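You operate a simulated robot arm through the tools that you are given. There is no shell and no other tool.

You are at the controls of a simulated robot arm. One attempt, no reset.

TASK
Put things in order on the top of the serving table. At the end: the white scoop from the top of the serving table stands where the white jar card (marked "RICE") stood; the white jar card from the top of the serving table stands where the beige seam roller stood; the pink polishing pad from the top of the serving table stands where the white scoop stood; the beige seam roller stands on top of the green dustpan; whatever was shut is shut again. Leave all else as you found it, and nothing knocked over.

The check looks at the end state, three seconds after you hand in, the way a careful person would. Anything else that was tipped, shoved, dropped, spilled or broken makes it a failure.

THE ROBOT
A 7-joint arm with a two-finger parallel gripper, fixed in place. Base frame: the origin is on the floor under the middle of its stand, x ahead of it, y to its left, z up; the work surface is at about z = 0.85. Lengths are in m, angles in degrees, forces in N, time in s.
With the tool pointing down near the work surface it reaches from about 0.3 to 0.7 m from the base axis. Its first joint turns from -66.0 to 66.0 degrees. Payload 1.57 kg.
The tool frame sits at the grasp point between the pads (the TCP): z along the fingers, y along the line on which they close. The tips reach 0.03 m beyond it. The gripper opens to 0.11 m. The fingers are 0.024 m wide and 0.012 m thick; the gripper's body (0.048 by 0.112 m) begins 0.078 m behind the TCP.
Orientation is told as [roll, pitch, yaw] about the base's x, y, z axes, in that order, counted from this pose: with the fingers straight down and closing along the base's y, the tool's x points along the base's -x, its y along +y and its z along -z.

THE INTERFACE
- The arm moves only by the tool arm_command. Its argument "increments" is a list of rows, each a list of 7 numbers: the shift along the tool's x, y, z in units of 400 mm (1.0 is 400 mm), then the turn, a rotation vector about the tool's x, y, z in units of 90 degrees (1.0 is 90 degrees), then the closure in counts, from 0 (fully open) to 255 (shut). In form: [[x, y, z, rx, ry, rz, hand], ...]. A call has 1 to 20 rows; each row is the pose to reach, as a shift and turn from the pose commanded when the call began, along the tool's axes at that moment. A call with a number of a shift or a turn outside -1 to 1 is refused whole. A row lasts 0.2 s, in which the tool goes at most 0.05 m and 8.6 degrees; a call with a longer step from one row to the next is refused whole, and so is a gripper value outside its range. A pose out of reach is approached as far as the arm can. The call stops where the force on the tool passes 40 N (or 10 N more than at its start, if that is more) or the arm is blocked; 0.2 s more then pass. Each finger travels about 0.108 m/s and halts on what it meets, pressing with about 43 N; the grip force reading is that of the motor and also rises with nothing between the fingers. The clock runs only during rows and for 0.2 s after the last one: add rows that repeat a pose to give the fingers time. It gives the time, the measured TCP pose, the force on the tool (base axes), the opening and the grip force at its end, in the units of the frame above (readings bear some noise), with the torque about the TCP (base axes, N m) and any sound that the robot's microphone picked up, and new pictures: "pictures" is both (left out), scene, wrist or none.
- Cameras (640 x 400 px; columns grow to the right, rows downward): "scene" is fixed at [0.155, -0.3838, 1.4098]; the picture's right is [0.87, -0.49, 0.00], its down [-0.27, -0.47, -0.84] and it looks along [0.42, 0.73, -0.54] (base axes); focal length 325 px, centre (320, 200). "wrist" rides on the gripper at [0.07, 0.016, -0.141] in the tool frame; the picture's right is [-0.23, 0.97, 0.00], its down [-0.86, -0.20, -0.48] and it looks along [-0.47, -0.11, 0.88] (tool axes); focal length 222 px, centre (320, 200). There is no depth. A picture from a camera that has moved, and an enlarged one, comes with that camera's place and axes in the base frame and with its lens.
- zoom(camera, box): a new picture of the part [left, top, right, bottom] of that camera's present view, enlarged. No time passes.
- sign_off(): hands the job in; it is judged then, once.

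Places have to be worked out from the pictures, the camera data and where the tool is seen. Open the gripper and draw the arm clear of the work before you hand the job in, unless the task says otherwise.

The tools are called by a JSON object that holds its "fn" and its "kwargs". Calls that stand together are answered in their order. arm_command: Moves the arm, as the interface text tells. Its arguments: {"type":"object","properties":{"increments":{"type":"array","items":{"type":"array","items":{"type":"number"}}},"pictures":{"type":"string","enum":["both","scene","wrist","none"]}},"required":["increments"]} The other tools are called the same way: zoom (camera, box) takes an enlarged picture of a part of a camera's view; sign_off () hands the job in.

At the start:

```text
clock: 0.0
tcp_pos: [0.442, 0.1808, 1.1111]
orientation: [0.0, 0.0, 0.0]
wrist_force: [-0.5, -0.6, -0.2]
wrist_torque: [0.01, -0.01, 0.02]
grip_width: 0.1099
gripper_force: 0.0
```

scene: 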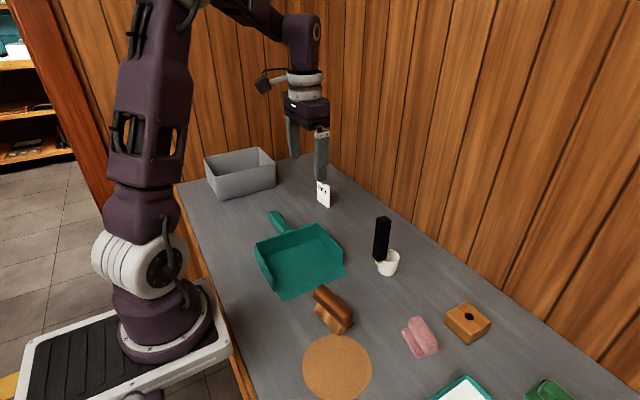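
wrist: 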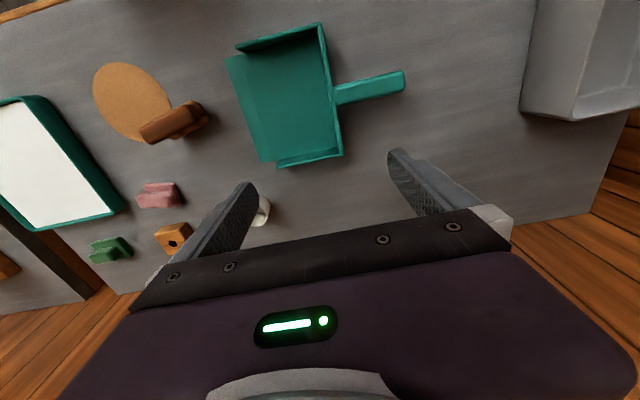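

I start by studying the pictures before moving anything: the objects appear to be a dustpan, a scoop with a black handle, a card, a brown roller, a pink pad, a wooden box and others. I enlarge several parts of both views.

{"fn": "zoom", "kwargs": {"camera": "scene", "box": [280, 160, 440, 260]}}

{"fn": "zoom", "kwargs": {"camera": "scene", "box": [340, 200, 500, 300]}}

{"fn": "zoom", "kwargs": {"camera": "scene", "box": [280, 270, 488, 400]}}

{"fn": "zoom", "kwargs": {"camera": "scene", "box": [400, 280, 592, 400]}}

{"fn": "zoom", "kwargs": {"camera": "wrist", "box": [60, 60, 316, 220]}}

{"fn": "zoom", "kwargs": {"camera": "scene", "box": [180, 130, 380, 255]}}

```text
4.00 times, centred on (360, 210) of scene
camera zoom: at [0.155, -0.3838, 1.4098], right [0.87, -0.49, 0.0], down [-0.27, -0.47, -0.84], along [0.42, 0.73, -0.54], focal length 1298 px, centre (160, 160)
```

zoom: 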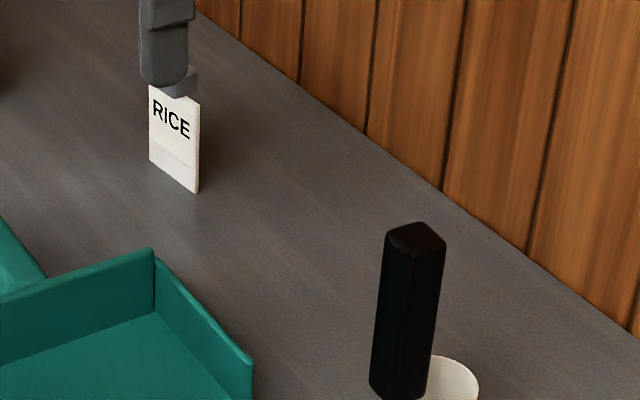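

```text
4.00 times, centred on (420, 250) of scene
camera zoom: at [0.155, -0.3838, 1.4098], right [0.87, -0.49, 0.0], down [-0.27, -0.47, -0.84], along [0.42, 0.73, -0.54], focal length 1298 px, centre (-80, 0)
```

zoom: 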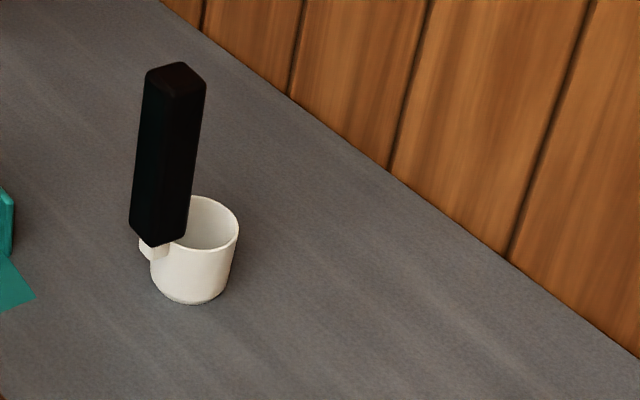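

```text
3.08 times, centred on (384, 335) of scene
camera zoom: at [0.155, -0.3838, 1.4098], right [0.87, -0.49, 0.0], down [-0.27, -0.47, -0.84], along [0.42, 0.73, -0.54], focal length 999 px, centre (123, -215)
```

zoom: 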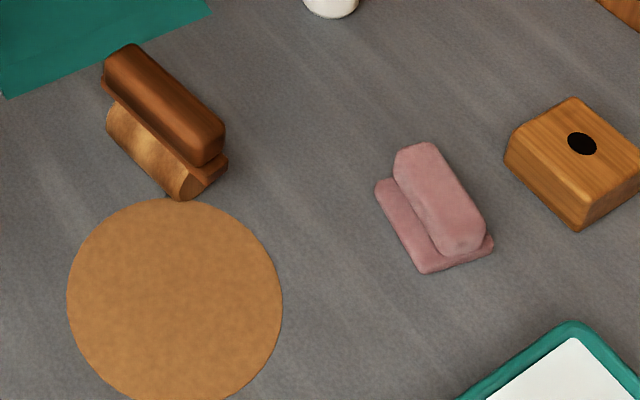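

```text
3.33 times, centred on (496, 340) of scene
camera zoom: at [0.155, -0.3838, 1.4098], right [0.87, -0.49, 0.0], down [-0.27, -0.47, -0.84], along [0.42, 0.73, -0.54], focal length 1082 px, centre (-267, -267)
```

zoom: 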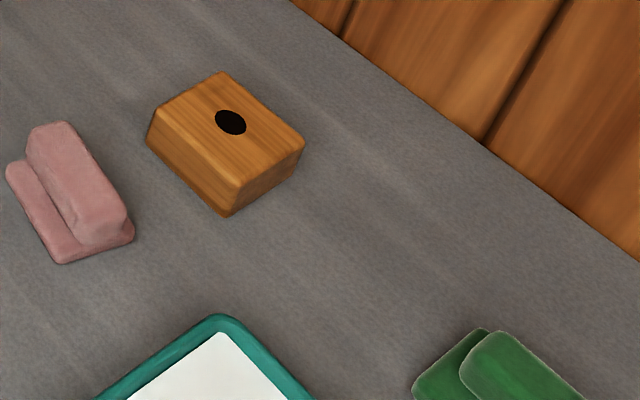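

```text
2.50 times, centred on (188, 140) of wrist
camera zoom: at [0.3716, 0.1966, 1.2518], right [0.23, 0.97, 0.0], down [0.86, -0.2, 0.48], along [0.47, -0.11, -0.88], focal length 555 px, centre (650, 350)
```

zoom: 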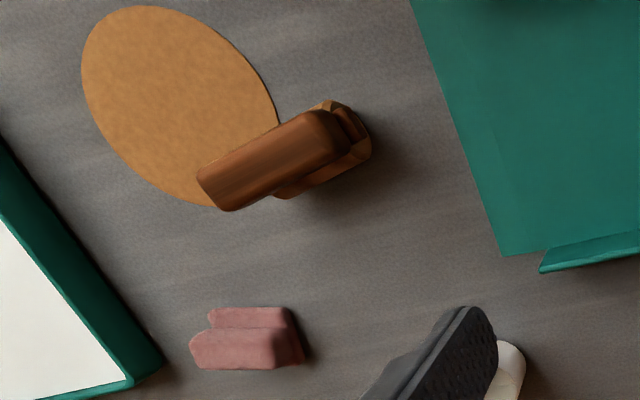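

```text
3.20 times, centred on (280, 192) of scene
camera zoom: at [0.155, -0.3838, 1.4098], right [0.87, -0.49, 0.0], down [-0.27, -0.47, -0.84], along [0.42, 0.73, -0.54], focal length 1039 px, centre (448, 224)
```

zoom: 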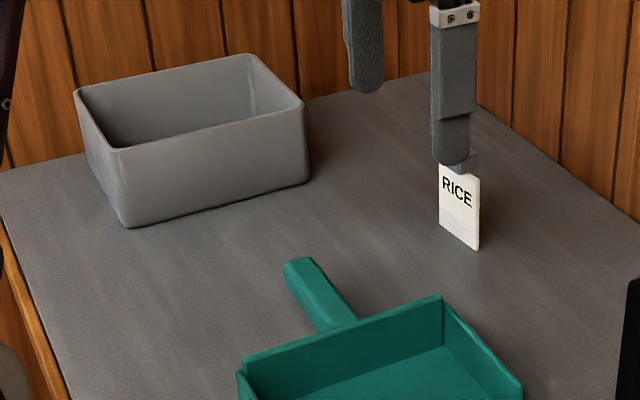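

The table at z≈0.85 gives me rough places: card ≈(0.584, 0.350), scoop cup ≈(0.573, 0.023), pad ≈(0.508, −0.148), roller ≈(0.39, −0.03), dustpan centre ≈(0.40, 0.13). I move the tool high over the roller/pad side to get a better wrist view.

{"fn": "arm_command", "kwargs": {"increments": [[0.009, -0.108, 0.0125, 0, 0, 0, 0], [0.018, -0.217, 0.025, 0, 0, 0, 0], [0.027, -0.325, 0.0375, 0, 0, 0, 0], [0.037, -0.433, 0.05, 0, 0, 0, 0], [0.046, -0.542, 0.0625, 0, 0, 0, 0], [0.055, -0.65, 0.075, 0, 0, 0, 0], [0.055, -0.65, 0.075, 0, 0, 0, 0]], "pictures": "both"}}

```text
clock: 1.6
tcp_pos: [0.4206, -0.0795, 1.0817]
orientation: [0.1, 0.0, 0.0]
wrist_force: [0.5, 0.7, -0.9]
wrist_torque: [0.02, -0.02, -0.04]
grip_width: 0.1099
gripper_force: 0.1
camera wrist: at [0.3497, -0.0642, 1.2224], right [0.23, 0.97, 0.0], down [0.86, -0.2, 0.48], along [0.47, -0.11, -0.88], focal length 222 px, centre (320, 200)
```

scene: 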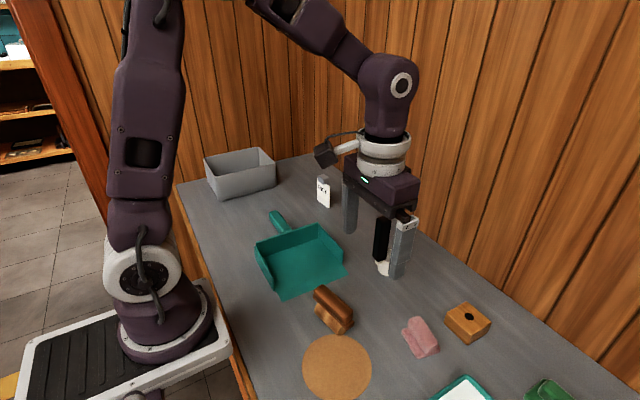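
wrist: 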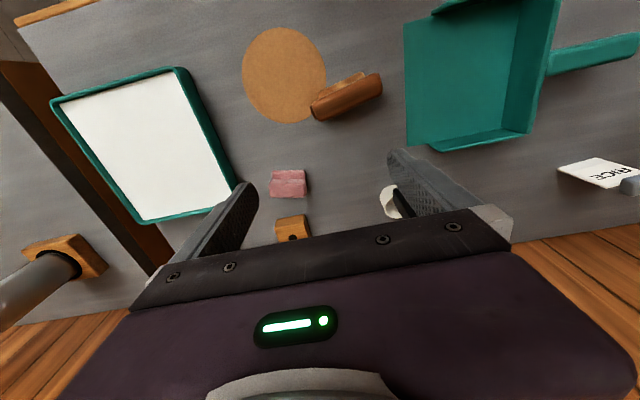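

{"fn": "zoom", "kwargs": {"camera": "wrist", "box": [230, 10, 422, 130]}}

{"fn": "zoom", "kwargs": {"camera": "wrist", "box": [250, 150, 410, 250]}}

{"fn": "zoom", "kwargs": {"camera": "wrist", "box": [530, 130, 640, 210]}}

{"fn": "zoom", "kwargs": {"camera": "wrist", "box": [0, 210, 140, 310]}}

{"fn": "zoom", "kwargs": {"camera": "scene", "box": [280, 160, 440, 260]}}

{"fn": "zoom", "kwargs": {"camera": "scene", "box": [290, 270, 386, 350]}}

```text
3.33 times, centred on (326, 70) of wrist
camera zoom: at [0.3497, -0.0642, 1.2224], right [0.23, 0.97, 0.0], down [0.86, -0.2, 0.48], along [0.47, -0.11, -0.88], focal length 740 px, centre (300, 633)
```

zoom: 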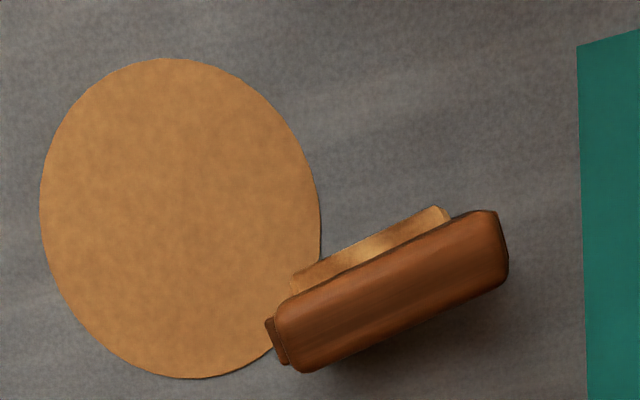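

```text
4.00 times, centred on (330, 200) of wrist
camera zoom: at [0.3497, -0.0642, 1.2224], right [0.23, 0.97, 0.0], down [0.86, -0.2, 0.48], along [0.47, -0.11, -0.88], focal length 888 px, centre (280, 200)
```

zoom: 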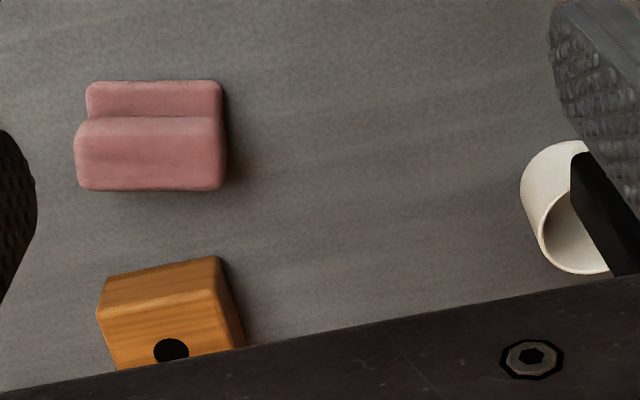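

```text
5.00 times, centred on (585, 170) of wrist
camera zoom: at [0.3497, -0.0642, 1.2224], right [0.23, 0.97, 0.0], down [0.86, -0.2, 0.48], along [0.47, -0.11, -0.88], focal length 1111 px, centre (-1005, 350)
```

zoom: 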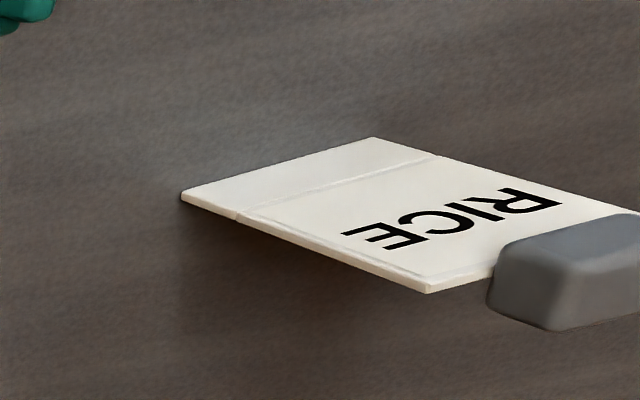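

```text
4.00 times, centred on (70, 260) of wrist
camera zoom: at [0.3497, -0.0642, 1.2224], right [0.23, 0.97, 0.0], down [0.86, -0.2, 0.48], along [0.47, -0.11, -0.88], focal length 888 px, centre (1320, -40)
```

zoom: 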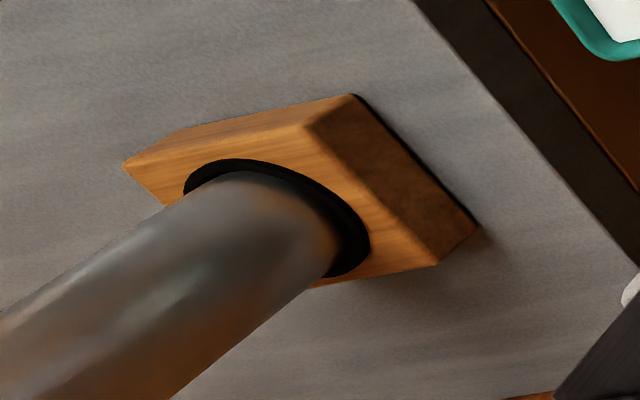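

```text
4.00 times, centred on (360, 210) of scene
camera zoom: at [0.155, -0.3838, 1.4098], right [0.87, -0.49, 0.0], down [-0.27, -0.47, -0.84], along [0.42, 0.73, -0.54], focal length 1298 px, centre (160, 160)
```

zoom: 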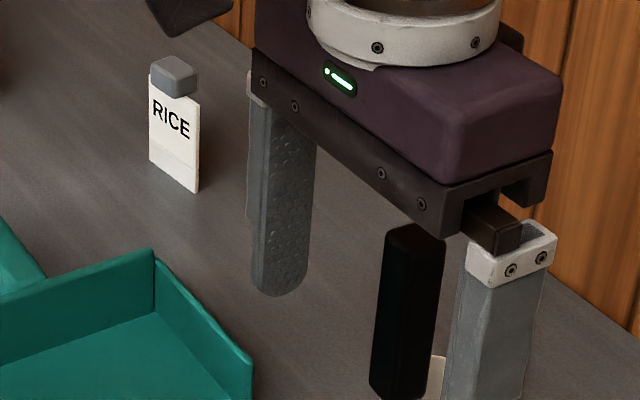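

```text
5.00 times, centred on (338, 310) of scene
camera zoom: at [0.155, -0.3838, 1.4098], right [0.87, -0.49, 0.0], down [-0.27, -0.47, -0.84], along [0.42, 0.73, -0.54], focal length 1623 px, centre (230, -350)
```

zoom: 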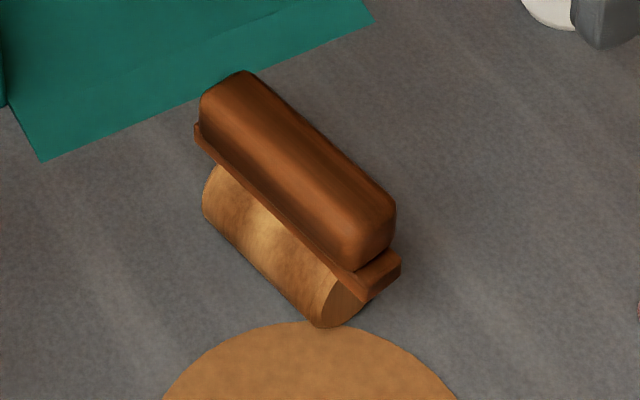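

The card carries a grey knob on top, the scoop's black handle stands up to about z≈1.01, and the roller is a grip (≈0.086 × 0.027 m, axis about 10° off base y) over a cylinder. I turn the tool about −80° so that it closes across the roller grip, and move above it at z≈1.0 to check alignment.

{"fn": "arm_command", "kwargs": {"increments": [[0.01, 0.011, 0.02, 0, 0, 0.0886, 0], [0.02, 0.022, 0.04, 0, 0, 0.1771, 0], [0.03, 0.033, 0.06, 0, 0, 0.2657, 0], [0.04, 0.044, 0.08, 0, 0, 0.3542, 0], [0.05, 0.055, 0.1, 0, 0, 0.4428, 0], [0.06, 0.066, 0.12, 0, 0, 0.5314, 0], [0.07, 0.077, 0.14, 0, 0, 0.6199, 0], [0.08, 0.088, 0.16, 0, 0, 0.7085, 0], [0.09, 0.099, 0.18, 0, 0, 0.797, 0], [0.1, 0.11, 0.2, 0, 0, 0.8856, 0], [0.1, 0.11, 0.2, 0, 0, 0.8856, 0]], "pictures": "both"}}

```text
clock: 4.0
tcp_pos: [0.3802, -0.0358, 1.001]
orientation: [0.2, -0.1, -79.9]
wrist_force: [-1.2, -0.4, 0.2]
wrist_torque: [0.01, -0.01, 0.02]
grip_width: 0.1099
gripper_force: 0.0
camera wrist: at [0.3832, 0.0356, 1.1414], right [1.0, -0.05, 0.0], down [-0.04, -0.88, 0.48], along [-0.02, -0.48, -0.88], focal length 222 px, centre (320, 200)
```

scene: 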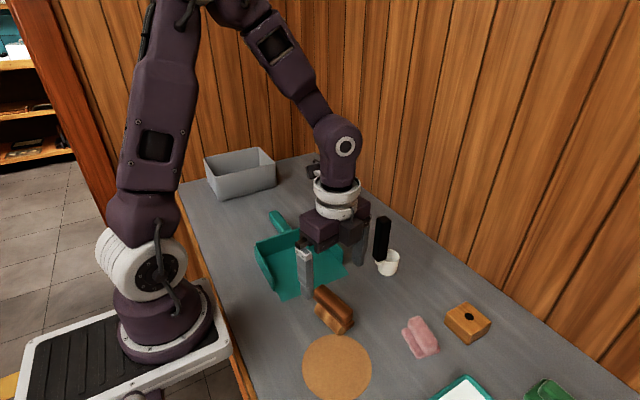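
wrist: 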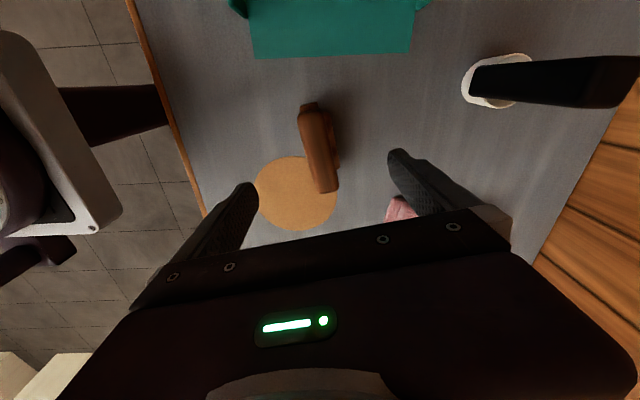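

{"fn": "zoom", "kwargs": {"camera": "wrist", "box": [240, 80, 400, 240]}}

{"fn": "zoom", "kwargs": {"camera": "wrist", "box": [450, 40, 640, 160]}}

{"fn": "zoom", "kwargs": {"camera": "scene", "box": [240, 200, 400, 350]}}

```text
2.50 times, centred on (320, 160) of wrist
camera zoom: at [0.3832, 0.0356, 1.1414], right [1.0, -0.05, 0.0], down [-0.04, -0.88, 0.48], along [-0.02, -0.48, -0.88], focal length 555 px, centre (320, 300)
```

zoom: 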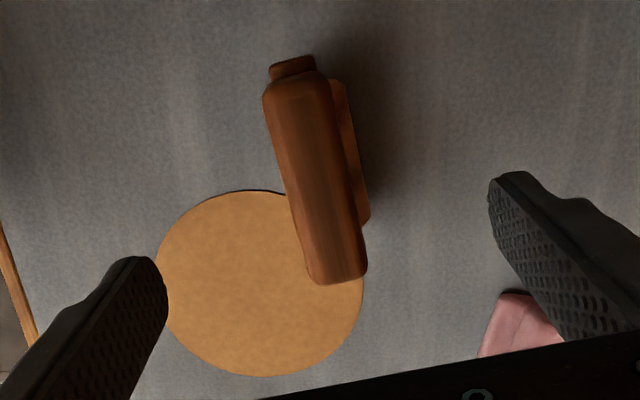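

```text
3.33 times, centred on (545, 100) of wrist
camera zoom: at [0.3832, 0.0356, 1.1414], right [1.0, -0.05, 0.0], down [-0.04, -0.88, 0.48], along [-0.02, -0.48, -0.88], focal length 740 px, centre (-430, 533)
```

zoom: 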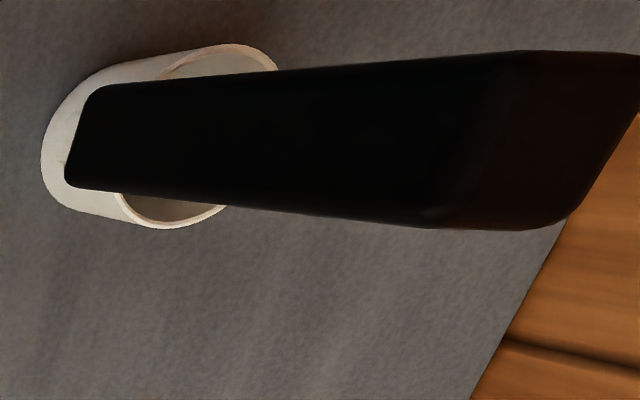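

```text
2.67 times, centred on (320, 275) of scene
camera zoom: at [0.155, -0.3838, 1.4098], right [0.87, -0.49, 0.0], down [-0.27, -0.47, -0.84], along [0.42, 0.73, -0.54], focal length 866 px, centre (320, 0)
```

zoom: 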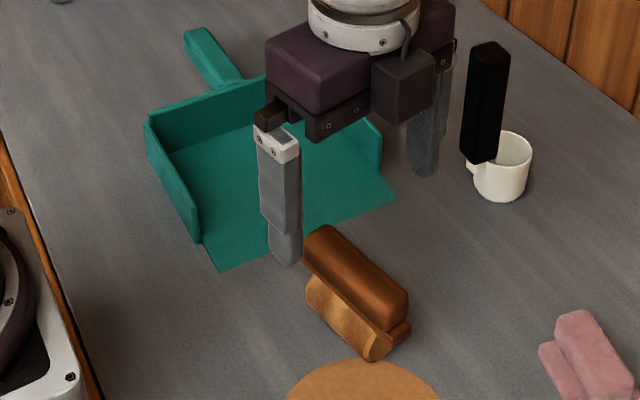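

The roller axis from both cameras comes out at centre ≈(0.379, −0.036), about 9° off base y, with the grip top at z≈0.916 and its flange at ≈0.888; the tool is well aligned. I lower to TCP z≈0.92 with the hand open and check.

{"fn": "arm_command", "kwargs": {"increments": [[0, 0, 0.05, 0, 0, 0, 0], [0, 0, 0.1, 0, 0, 0, 0], [0, 0, 0.15, 0, 0, 0, 0], [0, 0, 0.185, 0, 0, 0, 0], [0, 0, 0.2025, 0, 0, 0, 0], [0, 0, 0.2025, 0, 0, 0, 0]], "pictures": "both"}}

```text
clock: 5.4
tcp_pos: [0.3802, -0.0351, 0.92]
orientation: [-0.1, -0.1, -79.8]
wrist_force: [0.6, -0.3, -0.4]
wrist_torque: [-0.03, 0.02, -0.01]
grip_width: 0.1098
gripper_force: 0.2
camera wrist: at [0.3827, 0.0357, 1.0609], right [1.0, -0.05, 0.0], down [-0.04, -0.88, 0.48], along [-0.02, -0.48, -0.88], focal length 222 px, centre (320, 200)
```

scene: 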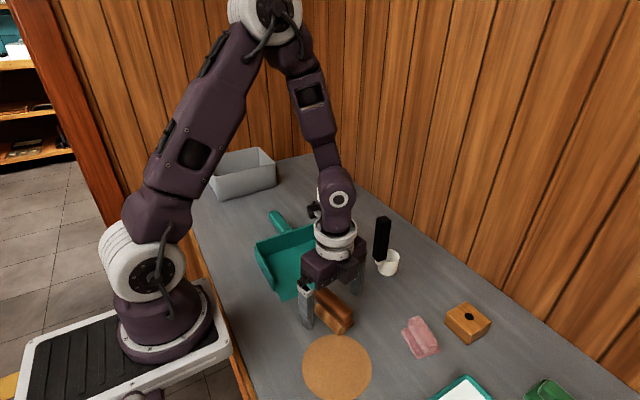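
wrist: 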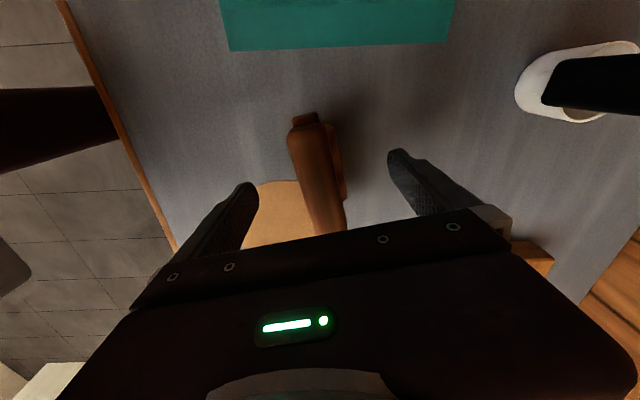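

{"fn": "zoom", "kwargs": {"camera": "scene", "box": [280, 240, 380, 340]}}

{"fn": "zoom", "kwargs": {"camera": "wrist", "box": [220, 90, 420, 240]}}

```text
4.00 times, centred on (330, 290) of scene
camera zoom: at [0.155, -0.3838, 1.4098], right [0.87, -0.49, 0.0], down [-0.27, -0.47, -0.84], along [0.42, 0.73, -0.54], focal length 1298 px, centre (280, -160)
```

zoom: 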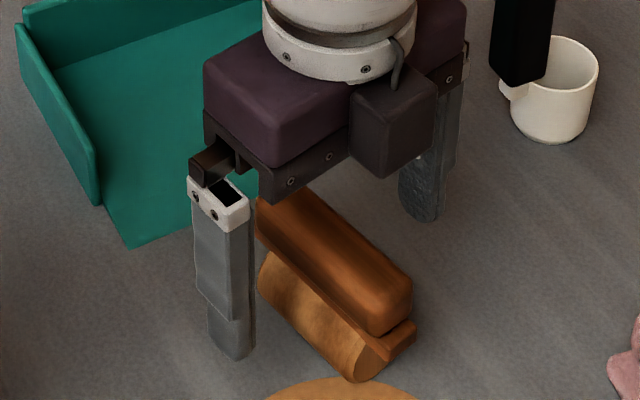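

```text
2.67 times, centred on (320, 165) of wrist
camera zoom: at [0.3827, 0.0357, 1.0609], right [1.0, -0.05, 0.0], down [-0.04, -0.88, 0.48], along [-0.02, -0.48, -0.88], focal length 592 px, centre (320, 293)
```

zoom: 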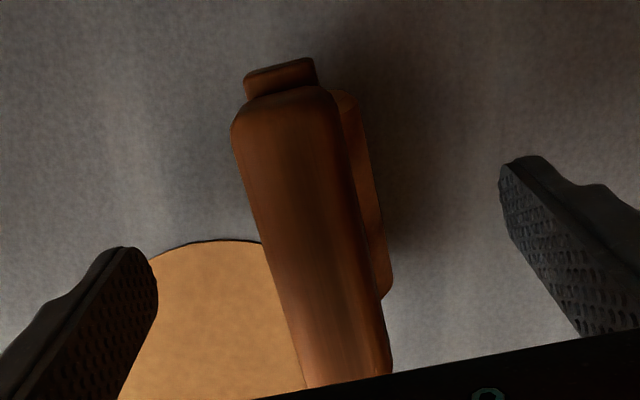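

The grip sits centred between the fingers (TCP projects onto the grip's centreline). I close the hand.

{"fn": "arm_command", "kwargs": {"increments": [[0, 0, 0, 0, 0, 0, 255], [0, 0, 0, 0, 0, 0, 255], [0, 0, 0, 0, 0, 0, 255], [0, 0, 0, 0, 0, 0, 255], [0, 0, 0, 0, 0, 0, 255]], "pictures": "both"}}

```text
clock: 6.6
tcp_pos: [0.3792, -0.0338, 0.9213]
orientation: [0.1, -0.1, -79.6]
wrist_force: [-0.5, -0.2, 0.0]
wrist_torque: [0.04, 0.04, 0.05]
grip_width: 0.0276
gripper_force: 37.5
camera wrist: at [0.3827, 0.0358, 1.061], right [1.0, -0.05, 0.0], down [-0.04, -0.88, 0.48], along [-0.02, -0.48, -0.88], focal length 222 px, centre (320, 200)
```

scene: 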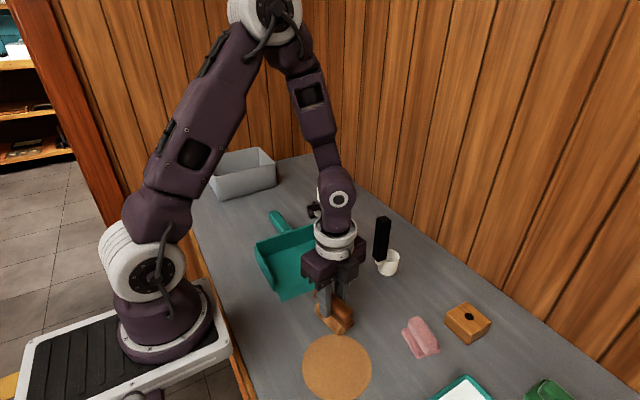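
wrist: 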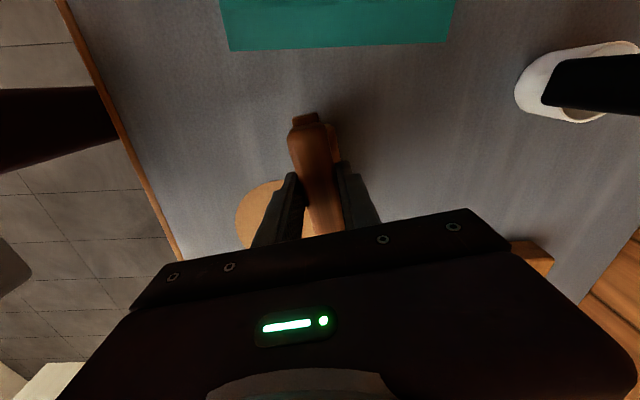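

Width 0.0276 m with 37 N: the grip is held. I lift straight up 0.1 m and look.

{"fn": "arm_command", "kwargs": {"increments": [[0, 0, -0.03, 0, 0, 0, 255], [0, 0, -0.08, 0, 0, 0, 255], [0, 0, -0.14, 0, 0, 0, 255], [0, 0, -0.2, 0, 0, 0, 255], [0, 0, -0.25, 0, 0, 0, 255], [0, 0, -0.25, 0, 0, 0, 255]], "pictures": "both"}}

{"fn": "zoom", "kwargs": {"camera": "scene", "box": [220, 180, 412, 300]}}

{"fn": "zoom", "kwargs": {"camera": "wrist", "box": [180, 0, 480, 240]}}

```text
clock: 8.0
tcp_pos: [0.3801, -0.035, 1.0202]
orientation: [0.0, 0.1, -79.7]
wrist_force: [-0.3, -0.3, -4.2]
wrist_torque: [-0.02, 0.0, 0.01]
grip_width: 0.0274
gripper_force: 37.8
camera wrist: at [0.3826, 0.0363, 1.1613], right [1.0, -0.05, 0.0], down [-0.04, -0.88, 0.48], along [-0.02, -0.48, -0.88], focal length 222 px, centre (320, 200)
```

scene: 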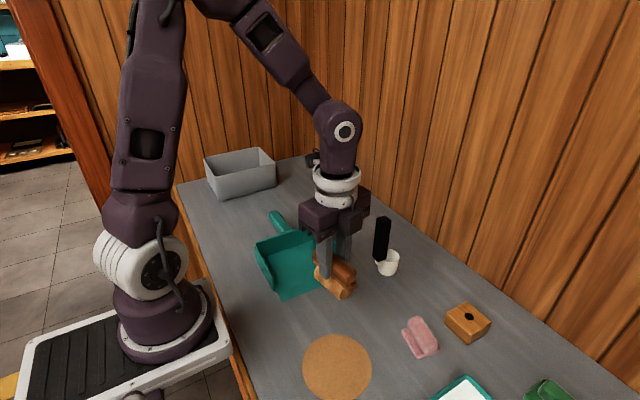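
wrist: 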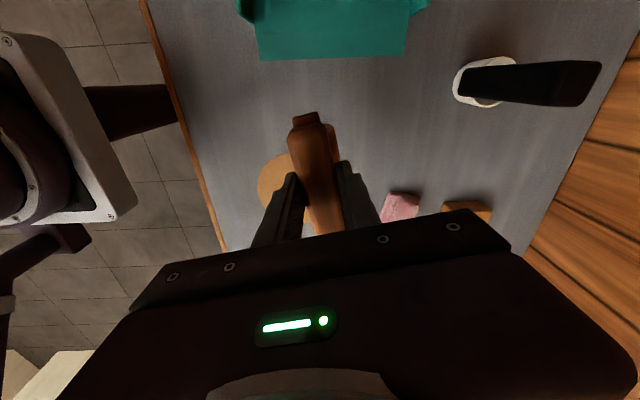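

```text
3.33 times, centred on (316, 240) of scene
camera zoom: at [0.155, -0.3838, 1.4098], right [0.87, -0.49, 0.0], down [-0.27, -0.47, -0.84], along [0.42, 0.73, -0.54], focal length 1082 px, centre (333, 67)
```

zoom: 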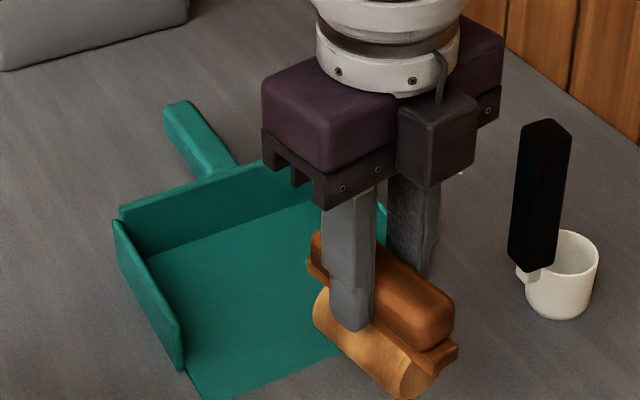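

```text
1.67 times, centred on (330, 120) of wrist
camera zoom: at [0.3826, 0.0363, 1.1613], right [1.0, -0.05, 0.0], down [-0.04, -0.88, 0.48], along [-0.02, -0.48, -0.88], focal length 370 px, centre (303, 333)
```

zoom: 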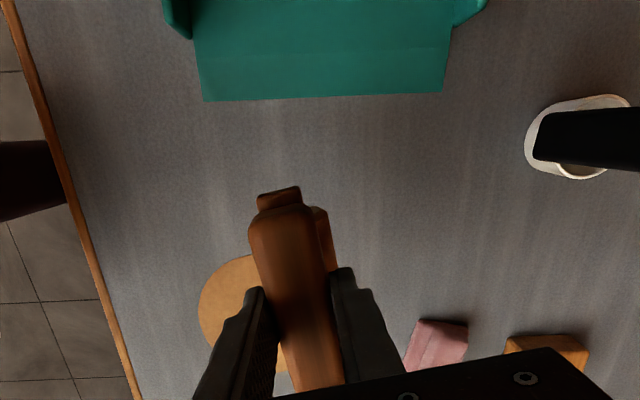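

The roller hangs level (about 4 N). The dustpan floor spans roughly x 0.325–0.475, y 0.09–0.205, opening toward −y; I carry the roller over its middle, (0.398, 0.145).

{"fn": "arm_command", "kwargs": {"increments": [[0.087, 0.025, 0, 0, 0, 0, 255], [0.174, 0.05, 0, 0, 0, 0, 255], [0.261, 0.075, 0.01, 0, 0, 0, 255], [0.348, 0.1, 0.03, 0, 0, 0, 255], [0.4352, 0.1249, 0.05, 0, 0, 0, 255], [0.4352, 0.1249, 0.05, 0, 0, 0, 255]], "pictures": "both"}}

{"fn": "zoom", "kwargs": {"camera": "scene", "box": [220, 180, 412, 300]}}

{"fn": "zoom", "kwargs": {"camera": "wrist", "box": [180, 0, 480, 240]}}

```text
clock: 9.4
tcp_pos: [0.3979, 0.1452, 0.9985]
orientation: [0.0, -0.1, -79.7]
wrist_force: [0.9, 0.4, -4.1]
wrist_torque: [-0.01, 0.02, 0.0]
grip_width: 0.0278
gripper_force: 38.0
camera wrist: at [0.4005, 0.2161, 1.1399], right [1.0, -0.05, 0.0], down [-0.04, -0.88, 0.48], along [-0.02, -0.48, -0.88], focal length 222 px, centre (320, 200)
```

scene: 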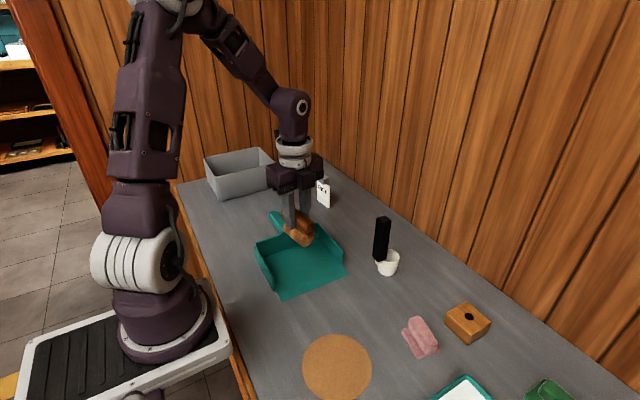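
wrist: 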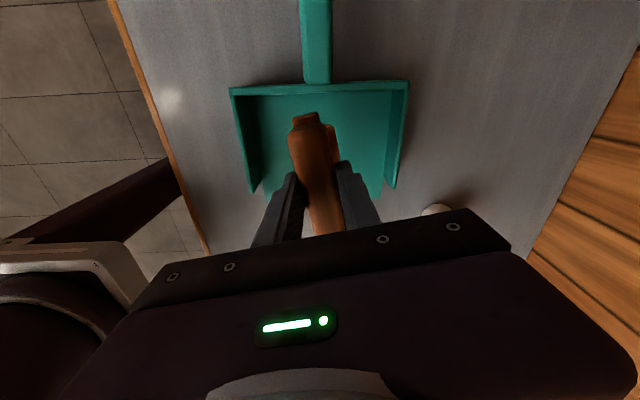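

```text
3.33 times, centred on (316, 240) of scene
camera zoom: at [0.155, -0.3838, 1.4098], right [0.87, -0.49, 0.0], down [-0.27, -0.47, -0.84], along [0.42, 0.73, -0.54], focal length 1082 px, centre (333, 67)
```

zoom: 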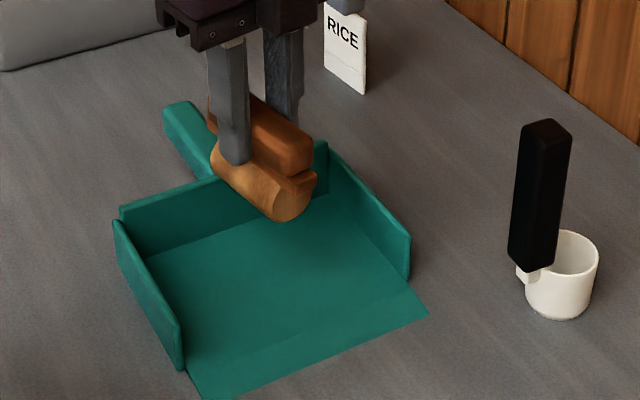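

```text
1.67 times, centred on (330, 120) of wrist
camera zoom: at [0.4005, 0.2161, 1.1399], right [1.0, -0.05, 0.0], down [-0.04, -0.88, 0.48], along [-0.02, -0.48, -0.88], focal length 370 px, centre (303, 333)
```

zoom: 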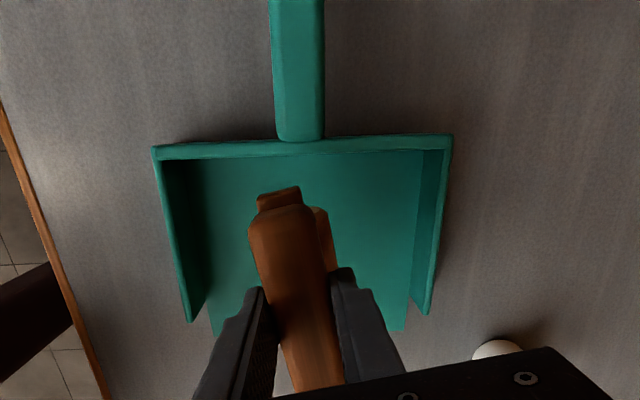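

The roller hangs over the pan floor, clear of the walls. I lower to just above the floor (roller bottom ≈0.860).

{"fn": "arm_command", "kwargs": {"increments": [[0, 0, 0.05, 0, 0, 0, 255], [0, 0, 0.1, 0, 0, 0, 255], [0, 0, 0.14, 0, 0, 0, 255], [0, 0, 0.165, 0, 0, 0, 255], [0, 0, 0.175, 0, 0, 0, 255], [0, 0, 0.175, 0, 0, 0, 255]], "pictures": "scene"}}

{"fn": "zoom", "kwargs": {"camera": "scene", "box": [240, 190, 368, 290]}}

```text
clock: 10.8
tcp_pos: [0.3972, 0.1445, 0.9301]
orientation: [0.0, 0.0, -79.5]
wrist_force: [-0.5, -0.6, -3.7]
wrist_torque: [-0.02, -0.02, 0.03]
grip_width: 0.0277
gripper_force: 37.7
```

scene: 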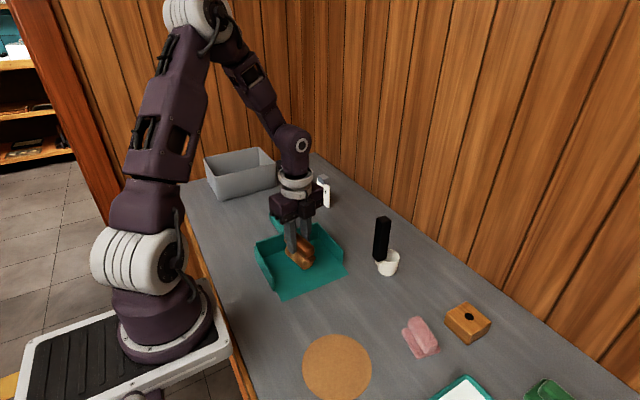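

```text
4.00 times, centred on (304, 240) of scene
camera zoom: at [0.155, -0.3838, 1.4098], right [0.87, -0.49, 0.0], down [-0.27, -0.47, -0.84], along [0.42, 0.73, -0.54], focal length 1298 px, centre (384, 40)
```

zoom: 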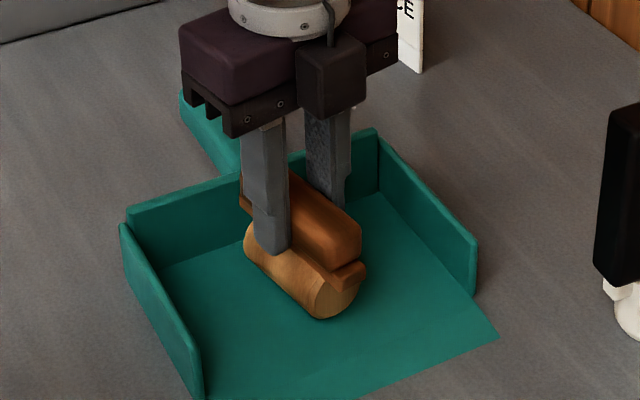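

Nearly down, no contact yet (weight only). I go down in 1 mm steps and watch the force.

{"fn": "arm_command", "kwargs": {"increments": [[0, 0, 0.0025, 0, 0, 0, 255], [0, 0, 0.005, 0, 0, 0, 255], [0, 0, 0.0075, 0, 0, 0, 255], [0, 0, 0.0075, 0, 0, 0, 255]], "pictures": "none"}}

```text
clock: 11.8
tcp_pos: [0.3977, 0.1451, 0.9276]
orientation: [0.0, 0.0, -79.7]
wrist_force: [0.3, 0.2, -3.8]
wrist_torque: [-0.03, -0.03, -0.04]
grip_width: 0.0279
gripper_force: 38.5
```

Still only the weight on the tool at z≈0.927; I continue down by a few more millimetres.

{"fn": "arm_command", "kwargs": {"increments": [[0, 0, 0.0025, 0, 0, 0, 255], [0, 0, 0.005, 0, 0, 0, 255], [0, 0, 0.005, 0, 0, 0, 255]], "pictures": "none"}}

```text
clock: 12.6
tcp_pos: [0.3973, 0.1457, 0.924]
orientation: [0.0, 0.0, -79.8]
wrist_force: [0.3, -0.1, -4.1]
wrist_torque: [0.0, 0.01, 0.01]
grip_width: 0.0279
gripper_force: 37.5
```

Still no contact at ≈0.925. Next, single millimetre steps.

{"fn": "arm_command", "kwargs": {"increments": [[0, 0, 0.0025, 0, 0, 0, 255], [0, 0, 0.0025, 0, 0, 0, 255]], "pictures": "none"}}

{"fn": "arm_command", "kwargs": {"increments": [[0, 0, 0.0025, 0, 0, 0, 255], [0, 0, 0.0025, 0, 0, 0, 255]], "pictures": "scene"}}

```text
clock: 13.2
tcp_pos: [0.3989, 0.1445, 0.9247]
orientation: [0.0, -0.1, -79.7]
wrist_force: [-3.9, 0.0, 11.5]
wrist_torque: [-0.22, 0.15, -0.05]
grip_width: 0.0278
gripper_force: 38.3
```

```text
clock: 13.8
tcp_pos: [0.3985, 0.144, 0.9228]
orientation: [0.1, 0.0, -79.7]
wrist_force: [-3.6, -1.6, 30.4]
wrist_torque: [-0.05, 0.33, 0.01]
grip_width: 0.0277
gripper_force: 37.9
```

scene: 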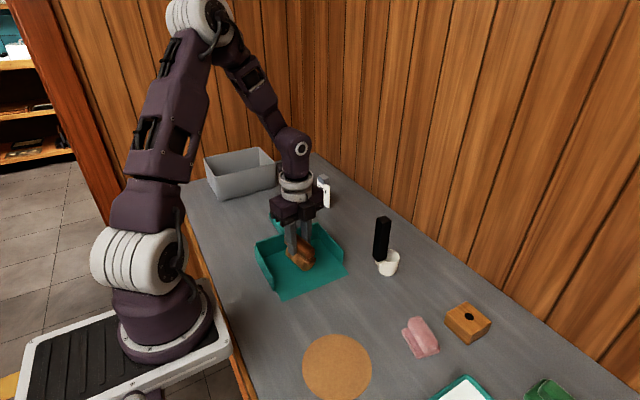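

Contact came at about 0.924 and I'm now pressing with 30 N; I back up ~1.2 mm to relieve the load, then open the fingers partway.

{"fn": "arm_command", "kwargs": {"increments": [[0, 0, -0.003, 0, 0, 0, 255], [0, 0, -0.003, 0, 0, 0, 255]], "pictures": "none"}}

{"fn": "arm_command", "kwargs": {"increments": [[0, 0, 0, 0, 0, 0, 170], [0, 0, 0, 0, 0, 0, 130], [0, 0, 0, 0, 0, 0, 130]], "pictures": "both"}}

{"fn": "zoom", "kwargs": {"camera": "scene", "box": [240, 190, 368, 290]}}

```text
clock: 14.4
tcp_pos: [0.3977, 0.146, 0.9239]
orientation: [0.0, 0.1, -79.6]
wrist_force: [0.7, -1.2, -4.3]
wrist_torque: [0.02, 0.02, -0.01]
grip_width: 0.0275
gripper_force: 38.2
```

```text
clock: 15.2
tcp_pos: [0.3976, 0.1459, 0.9245]
orientation: [0.0, 0.1, -79.7]
wrist_force: [0.7, -0.2, -0.5]
wrist_torque: [-0.01, -0.01, 0.01]
grip_width: 0.0541
gripper_force: 0.1
camera wrist: at [0.4009, 0.2162, 1.0651], right [1.0, -0.05, 0.0], down [-0.04, -0.88, 0.48], along [-0.02, -0.48, -0.88], focal length 222 px, centre (320, 200)
```

scene: 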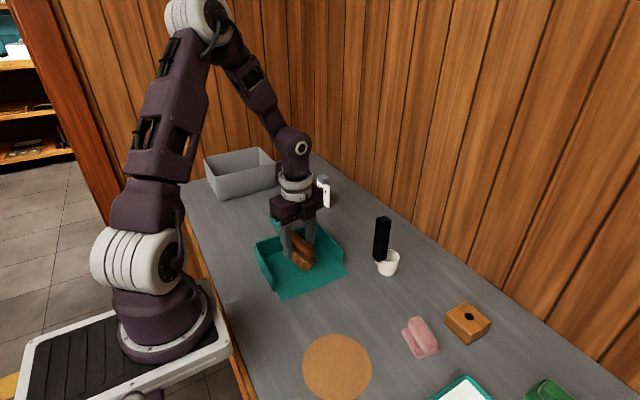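
wrist: 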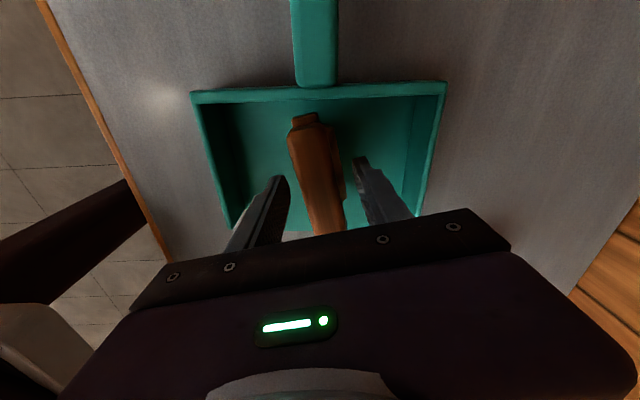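

```text
4.00 times, centred on (304, 240) of scene
camera zoom: at [0.155, -0.3838, 1.4098], right [0.87, -0.49, 0.0], down [-0.27, -0.47, -0.84], along [0.42, 0.73, -0.54], focal length 1298 px, centre (384, 40)
```

zoom: 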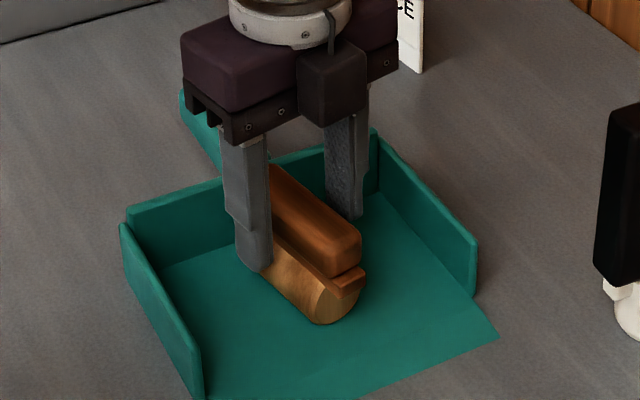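

The roller stands free on the pan. I rise straight up with the fingers clear of it, then travel to above the card at (0.584, 0.350), keeping the same yaw, which matches the card's ~10.6° turn.

{"fn": "arm_command", "kwargs": {"increments": [[0, 0, -0.06, 0, 0, 0, 130], [0, 0, -0.15, 0, 0, 0, 130], [0, 0, -0.25, 0, 0, 0, 130], [0.06, 0.078, -0.29, 0, 0, 0, 60], [0.12, 0.157, -0.34, 0, 0, 0, 0], [0.18, 0.235, -0.34, 0, 0, 0, 0], [0.24, 0.314, -0.34, 0, 0, 0, 0], [0.3, 0.392, -0.34, 0, 0, 0, 0], [0.36, 0.471, -0.34, 0, 0, 0, 0], [0.421, 0.549, -0.34, 0, 0, 0, 0], [0.421, 0.549, -0.34, 0, 0, 0, 0]], "pictures": "both"}}

{"fn": "zoom", "kwargs": {"camera": "scene", "box": [240, 190, 368, 290]}}

{"fn": "zoom", "kwargs": {"camera": "wrist", "box": [220, 40, 420, 200]}}

{"fn": "zoom", "kwargs": {"camera": "scene", "box": [270, 150, 390, 225]}}

```text
clock: 17.6
tcp_pos: [0.5569, 0.3217, 1.0619]
orientation: [0.1, -0.1, -79.7]
wrist_force: [-0.3, -0.7, -0.1]
wrist_torque: [0.03, -0.01, 0.01]
grip_width: 0.1098
gripper_force: 0.2
out of reach, approached as far as the arm can: row 10, 11
camera wrist: at [0.5595, 0.3915, 1.202], right [1.0, -0.05, 0.0], down [-0.04, -0.88, 0.48], along [-0.02, -0.48, -0.88], focal length 222 px, centre (320, 200)
```

scene: 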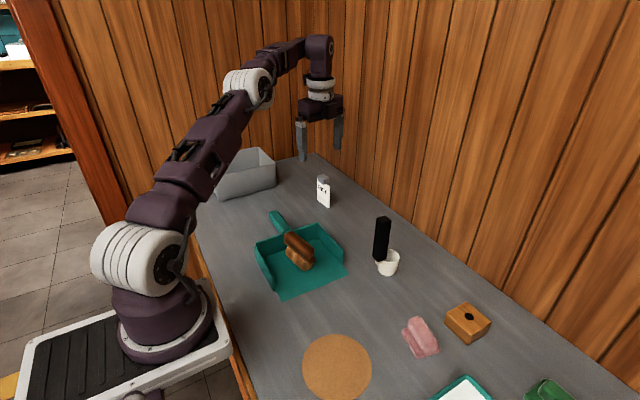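
wrist: 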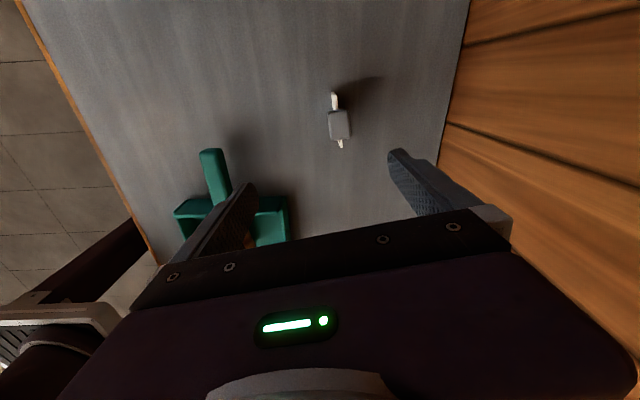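

```text
4.00 times, centred on (304, 240) of scene
camera zoom: at [0.155, -0.3838, 1.4098], right [0.87, -0.49, 0.0], down [-0.27, -0.47, -0.84], along [0.42, 0.73, -0.54], focal length 1298 px, centre (384, 40)
```

zoom: 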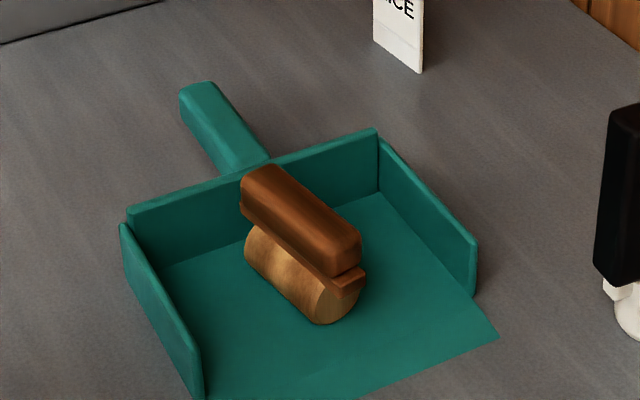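

```text
2.50 times, centred on (320, 120) of wrist
camera zoom: at [0.5595, 0.3915, 1.202], right [1.0, -0.05, 0.0], down [-0.04, -0.88, 0.48], along [-0.02, -0.48, -0.88], focal length 555 px, centre (320, 400)
```

zoom: 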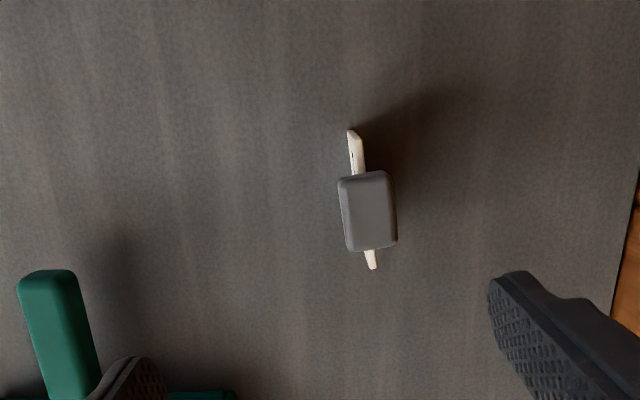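

```text
5.33 times, centred on (330, 188) of scene
camera zoom: at [0.155, -0.3838, 1.4098], right [0.87, -0.49, 0.0], down [-0.27, -0.47, -0.84], along [0.42, 0.73, -0.54], focal length 1731 px, centre (267, 267)
```

zoom: 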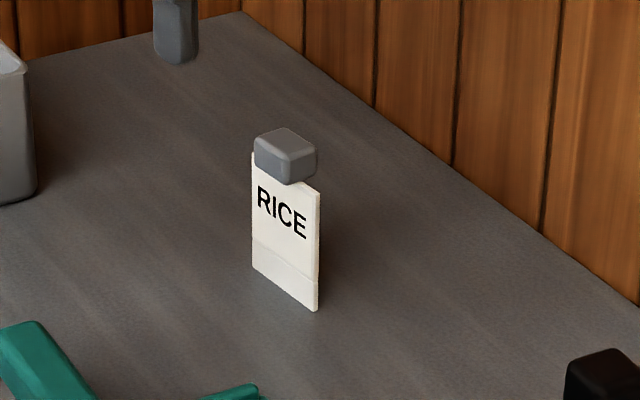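

The roller stands well on the pan. The card's knob comes out at centre ≈(0.579, 0.347), top z≈0.951, about 22 mm × 30 mm, turned about 6–7°; at z=1.06 the arm was a bit short of reach, so I lower to z≈1.0 (tips still above the knob), where reach should be better.

{"fn": "arm_command", "kwargs": {"increments": [[0, 0, 0.05, 0, 0, 0.014, 0], [0, 0, 0.1, 0, 0, 0.028, 0], [0, 0, 0.145, 0, 0, 0.042, 0], [0, 0, 0.145, 0, 0, 0.042, 0]], "pictures": "both"}}

{"fn": "zoom", "kwargs": {"camera": "wrist", "box": [220, 60, 420, 220]}}

```text
clock: 18.6
tcp_pos: [0.5559, 0.3197, 1.0032]
orientation: [0.0, 0.0, -83.3]
wrist_force: [0.7, -0.4, 0.1]
wrist_torque: [0.0, -0.02, 0.05]
grip_width: 0.1101
gripper_force: 0.0
camera wrist: at [0.5639, 0.3905, 1.1434], right [0.99, -0.11, 0.0], down [-0.1, -0.87, 0.48], along [-0.05, -0.48, -0.88], focal length 222 px, centre (320, 200)
```

scene: 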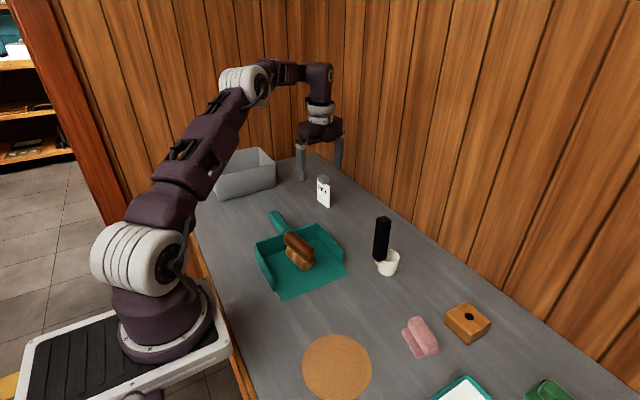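
wrist: 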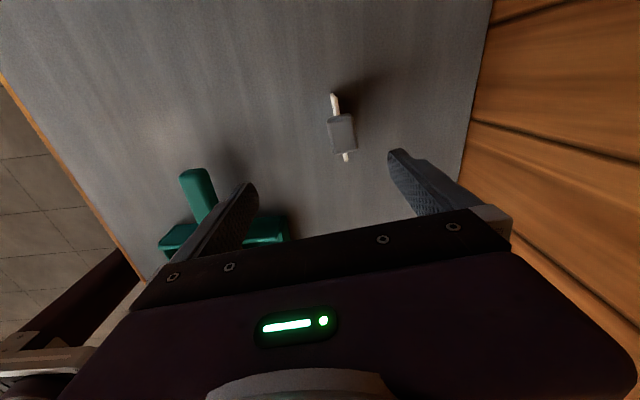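

```text
2.50 times, centred on (320, 140) of wrist
camera zoom: at [0.5639, 0.3905, 1.1434], right [0.99, -0.11, 0.0], down [-0.1, -0.87, 0.48], along [-0.05, -0.48, -0.88], focal length 555 px, centre (320, 350)
```

zoom: 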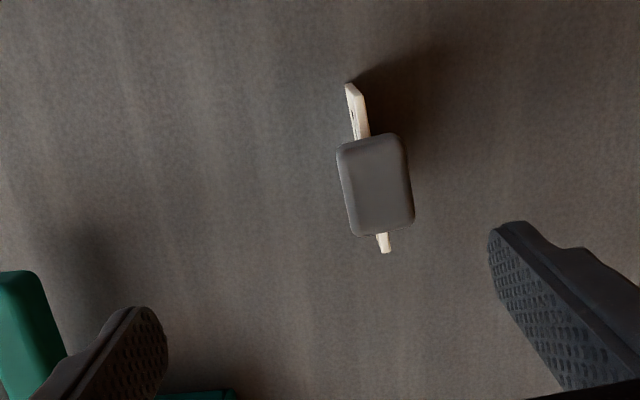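

The closer view confirms the knob centre at ≈(0.578, 0.347) and its turn at about 5°. I shift over it at z≈1.0 and see whether the reach suffices there.

{"fn": "arm_command", "kwargs": {"increments": [[0.03, 0.03, 0, 0, 0, 0.009, 0], [0.0609, 0.0612, 0, 0, 0, 0.018, 0], [0.0609, 0.0612, 0, 0, 0, 0.018, 0]], "pictures": "both"}}

{"fn": "zoom", "kwargs": {"camera": "wrist", "box": [220, 60, 420, 220]}}

```text
clock: 19.4
tcp_pos: [0.5699, 0.3405, 1.0023]
orientation: [0.0, 0.0, -85.1]
wrist_force: [1.0, -0.1, 1.0]
wrist_torque: [-0.01, 0.0, -0.01]
grip_width: 0.1102
gripper_force: 0.2
out of reach, approached as far as the arm can: row 2, 3
camera wrist: at [0.5798, 0.4103, 1.1426], right [0.99, -0.14, 0.0], down [-0.13, -0.87, 0.48], along [-0.07, -0.47, -0.88], focal length 222 px, centre (320, 200)
```

scene: 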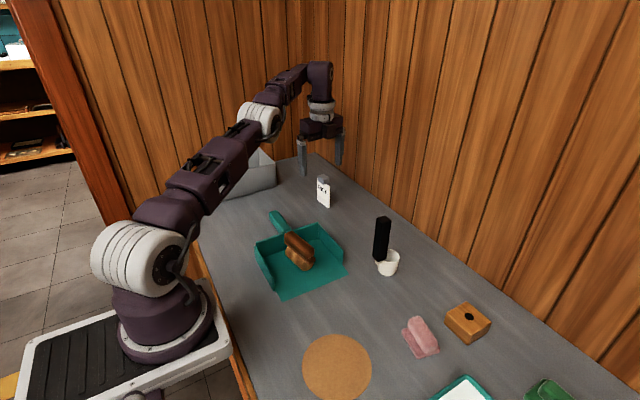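
wrist: 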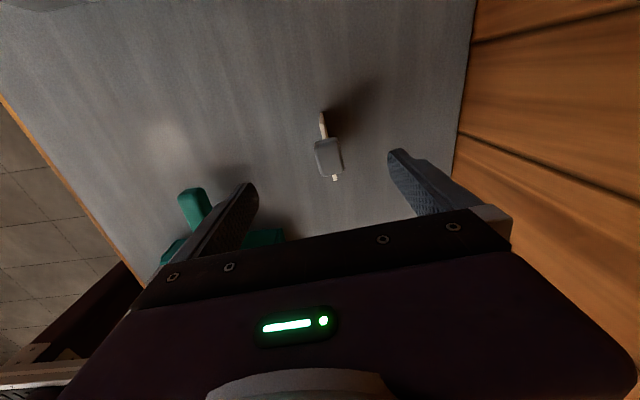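

```text
2.50 times, centred on (320, 140) of wrist
camera zoom: at [0.5798, 0.4103, 1.1426], right [0.99, -0.14, 0.0], down [-0.13, -0.87, 0.48], along [-0.07, -0.47, -0.88], focal length 555 px, centre (320, 350)
```

zoom: 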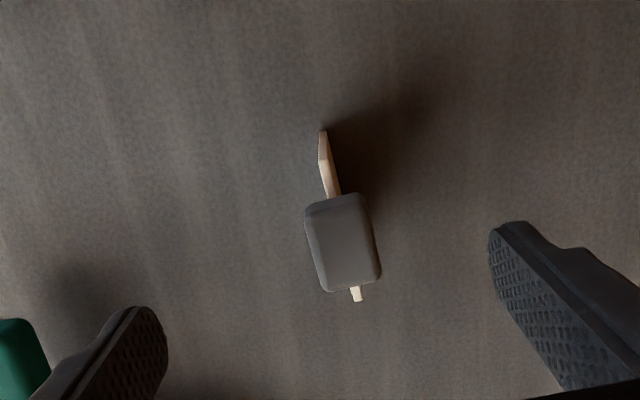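

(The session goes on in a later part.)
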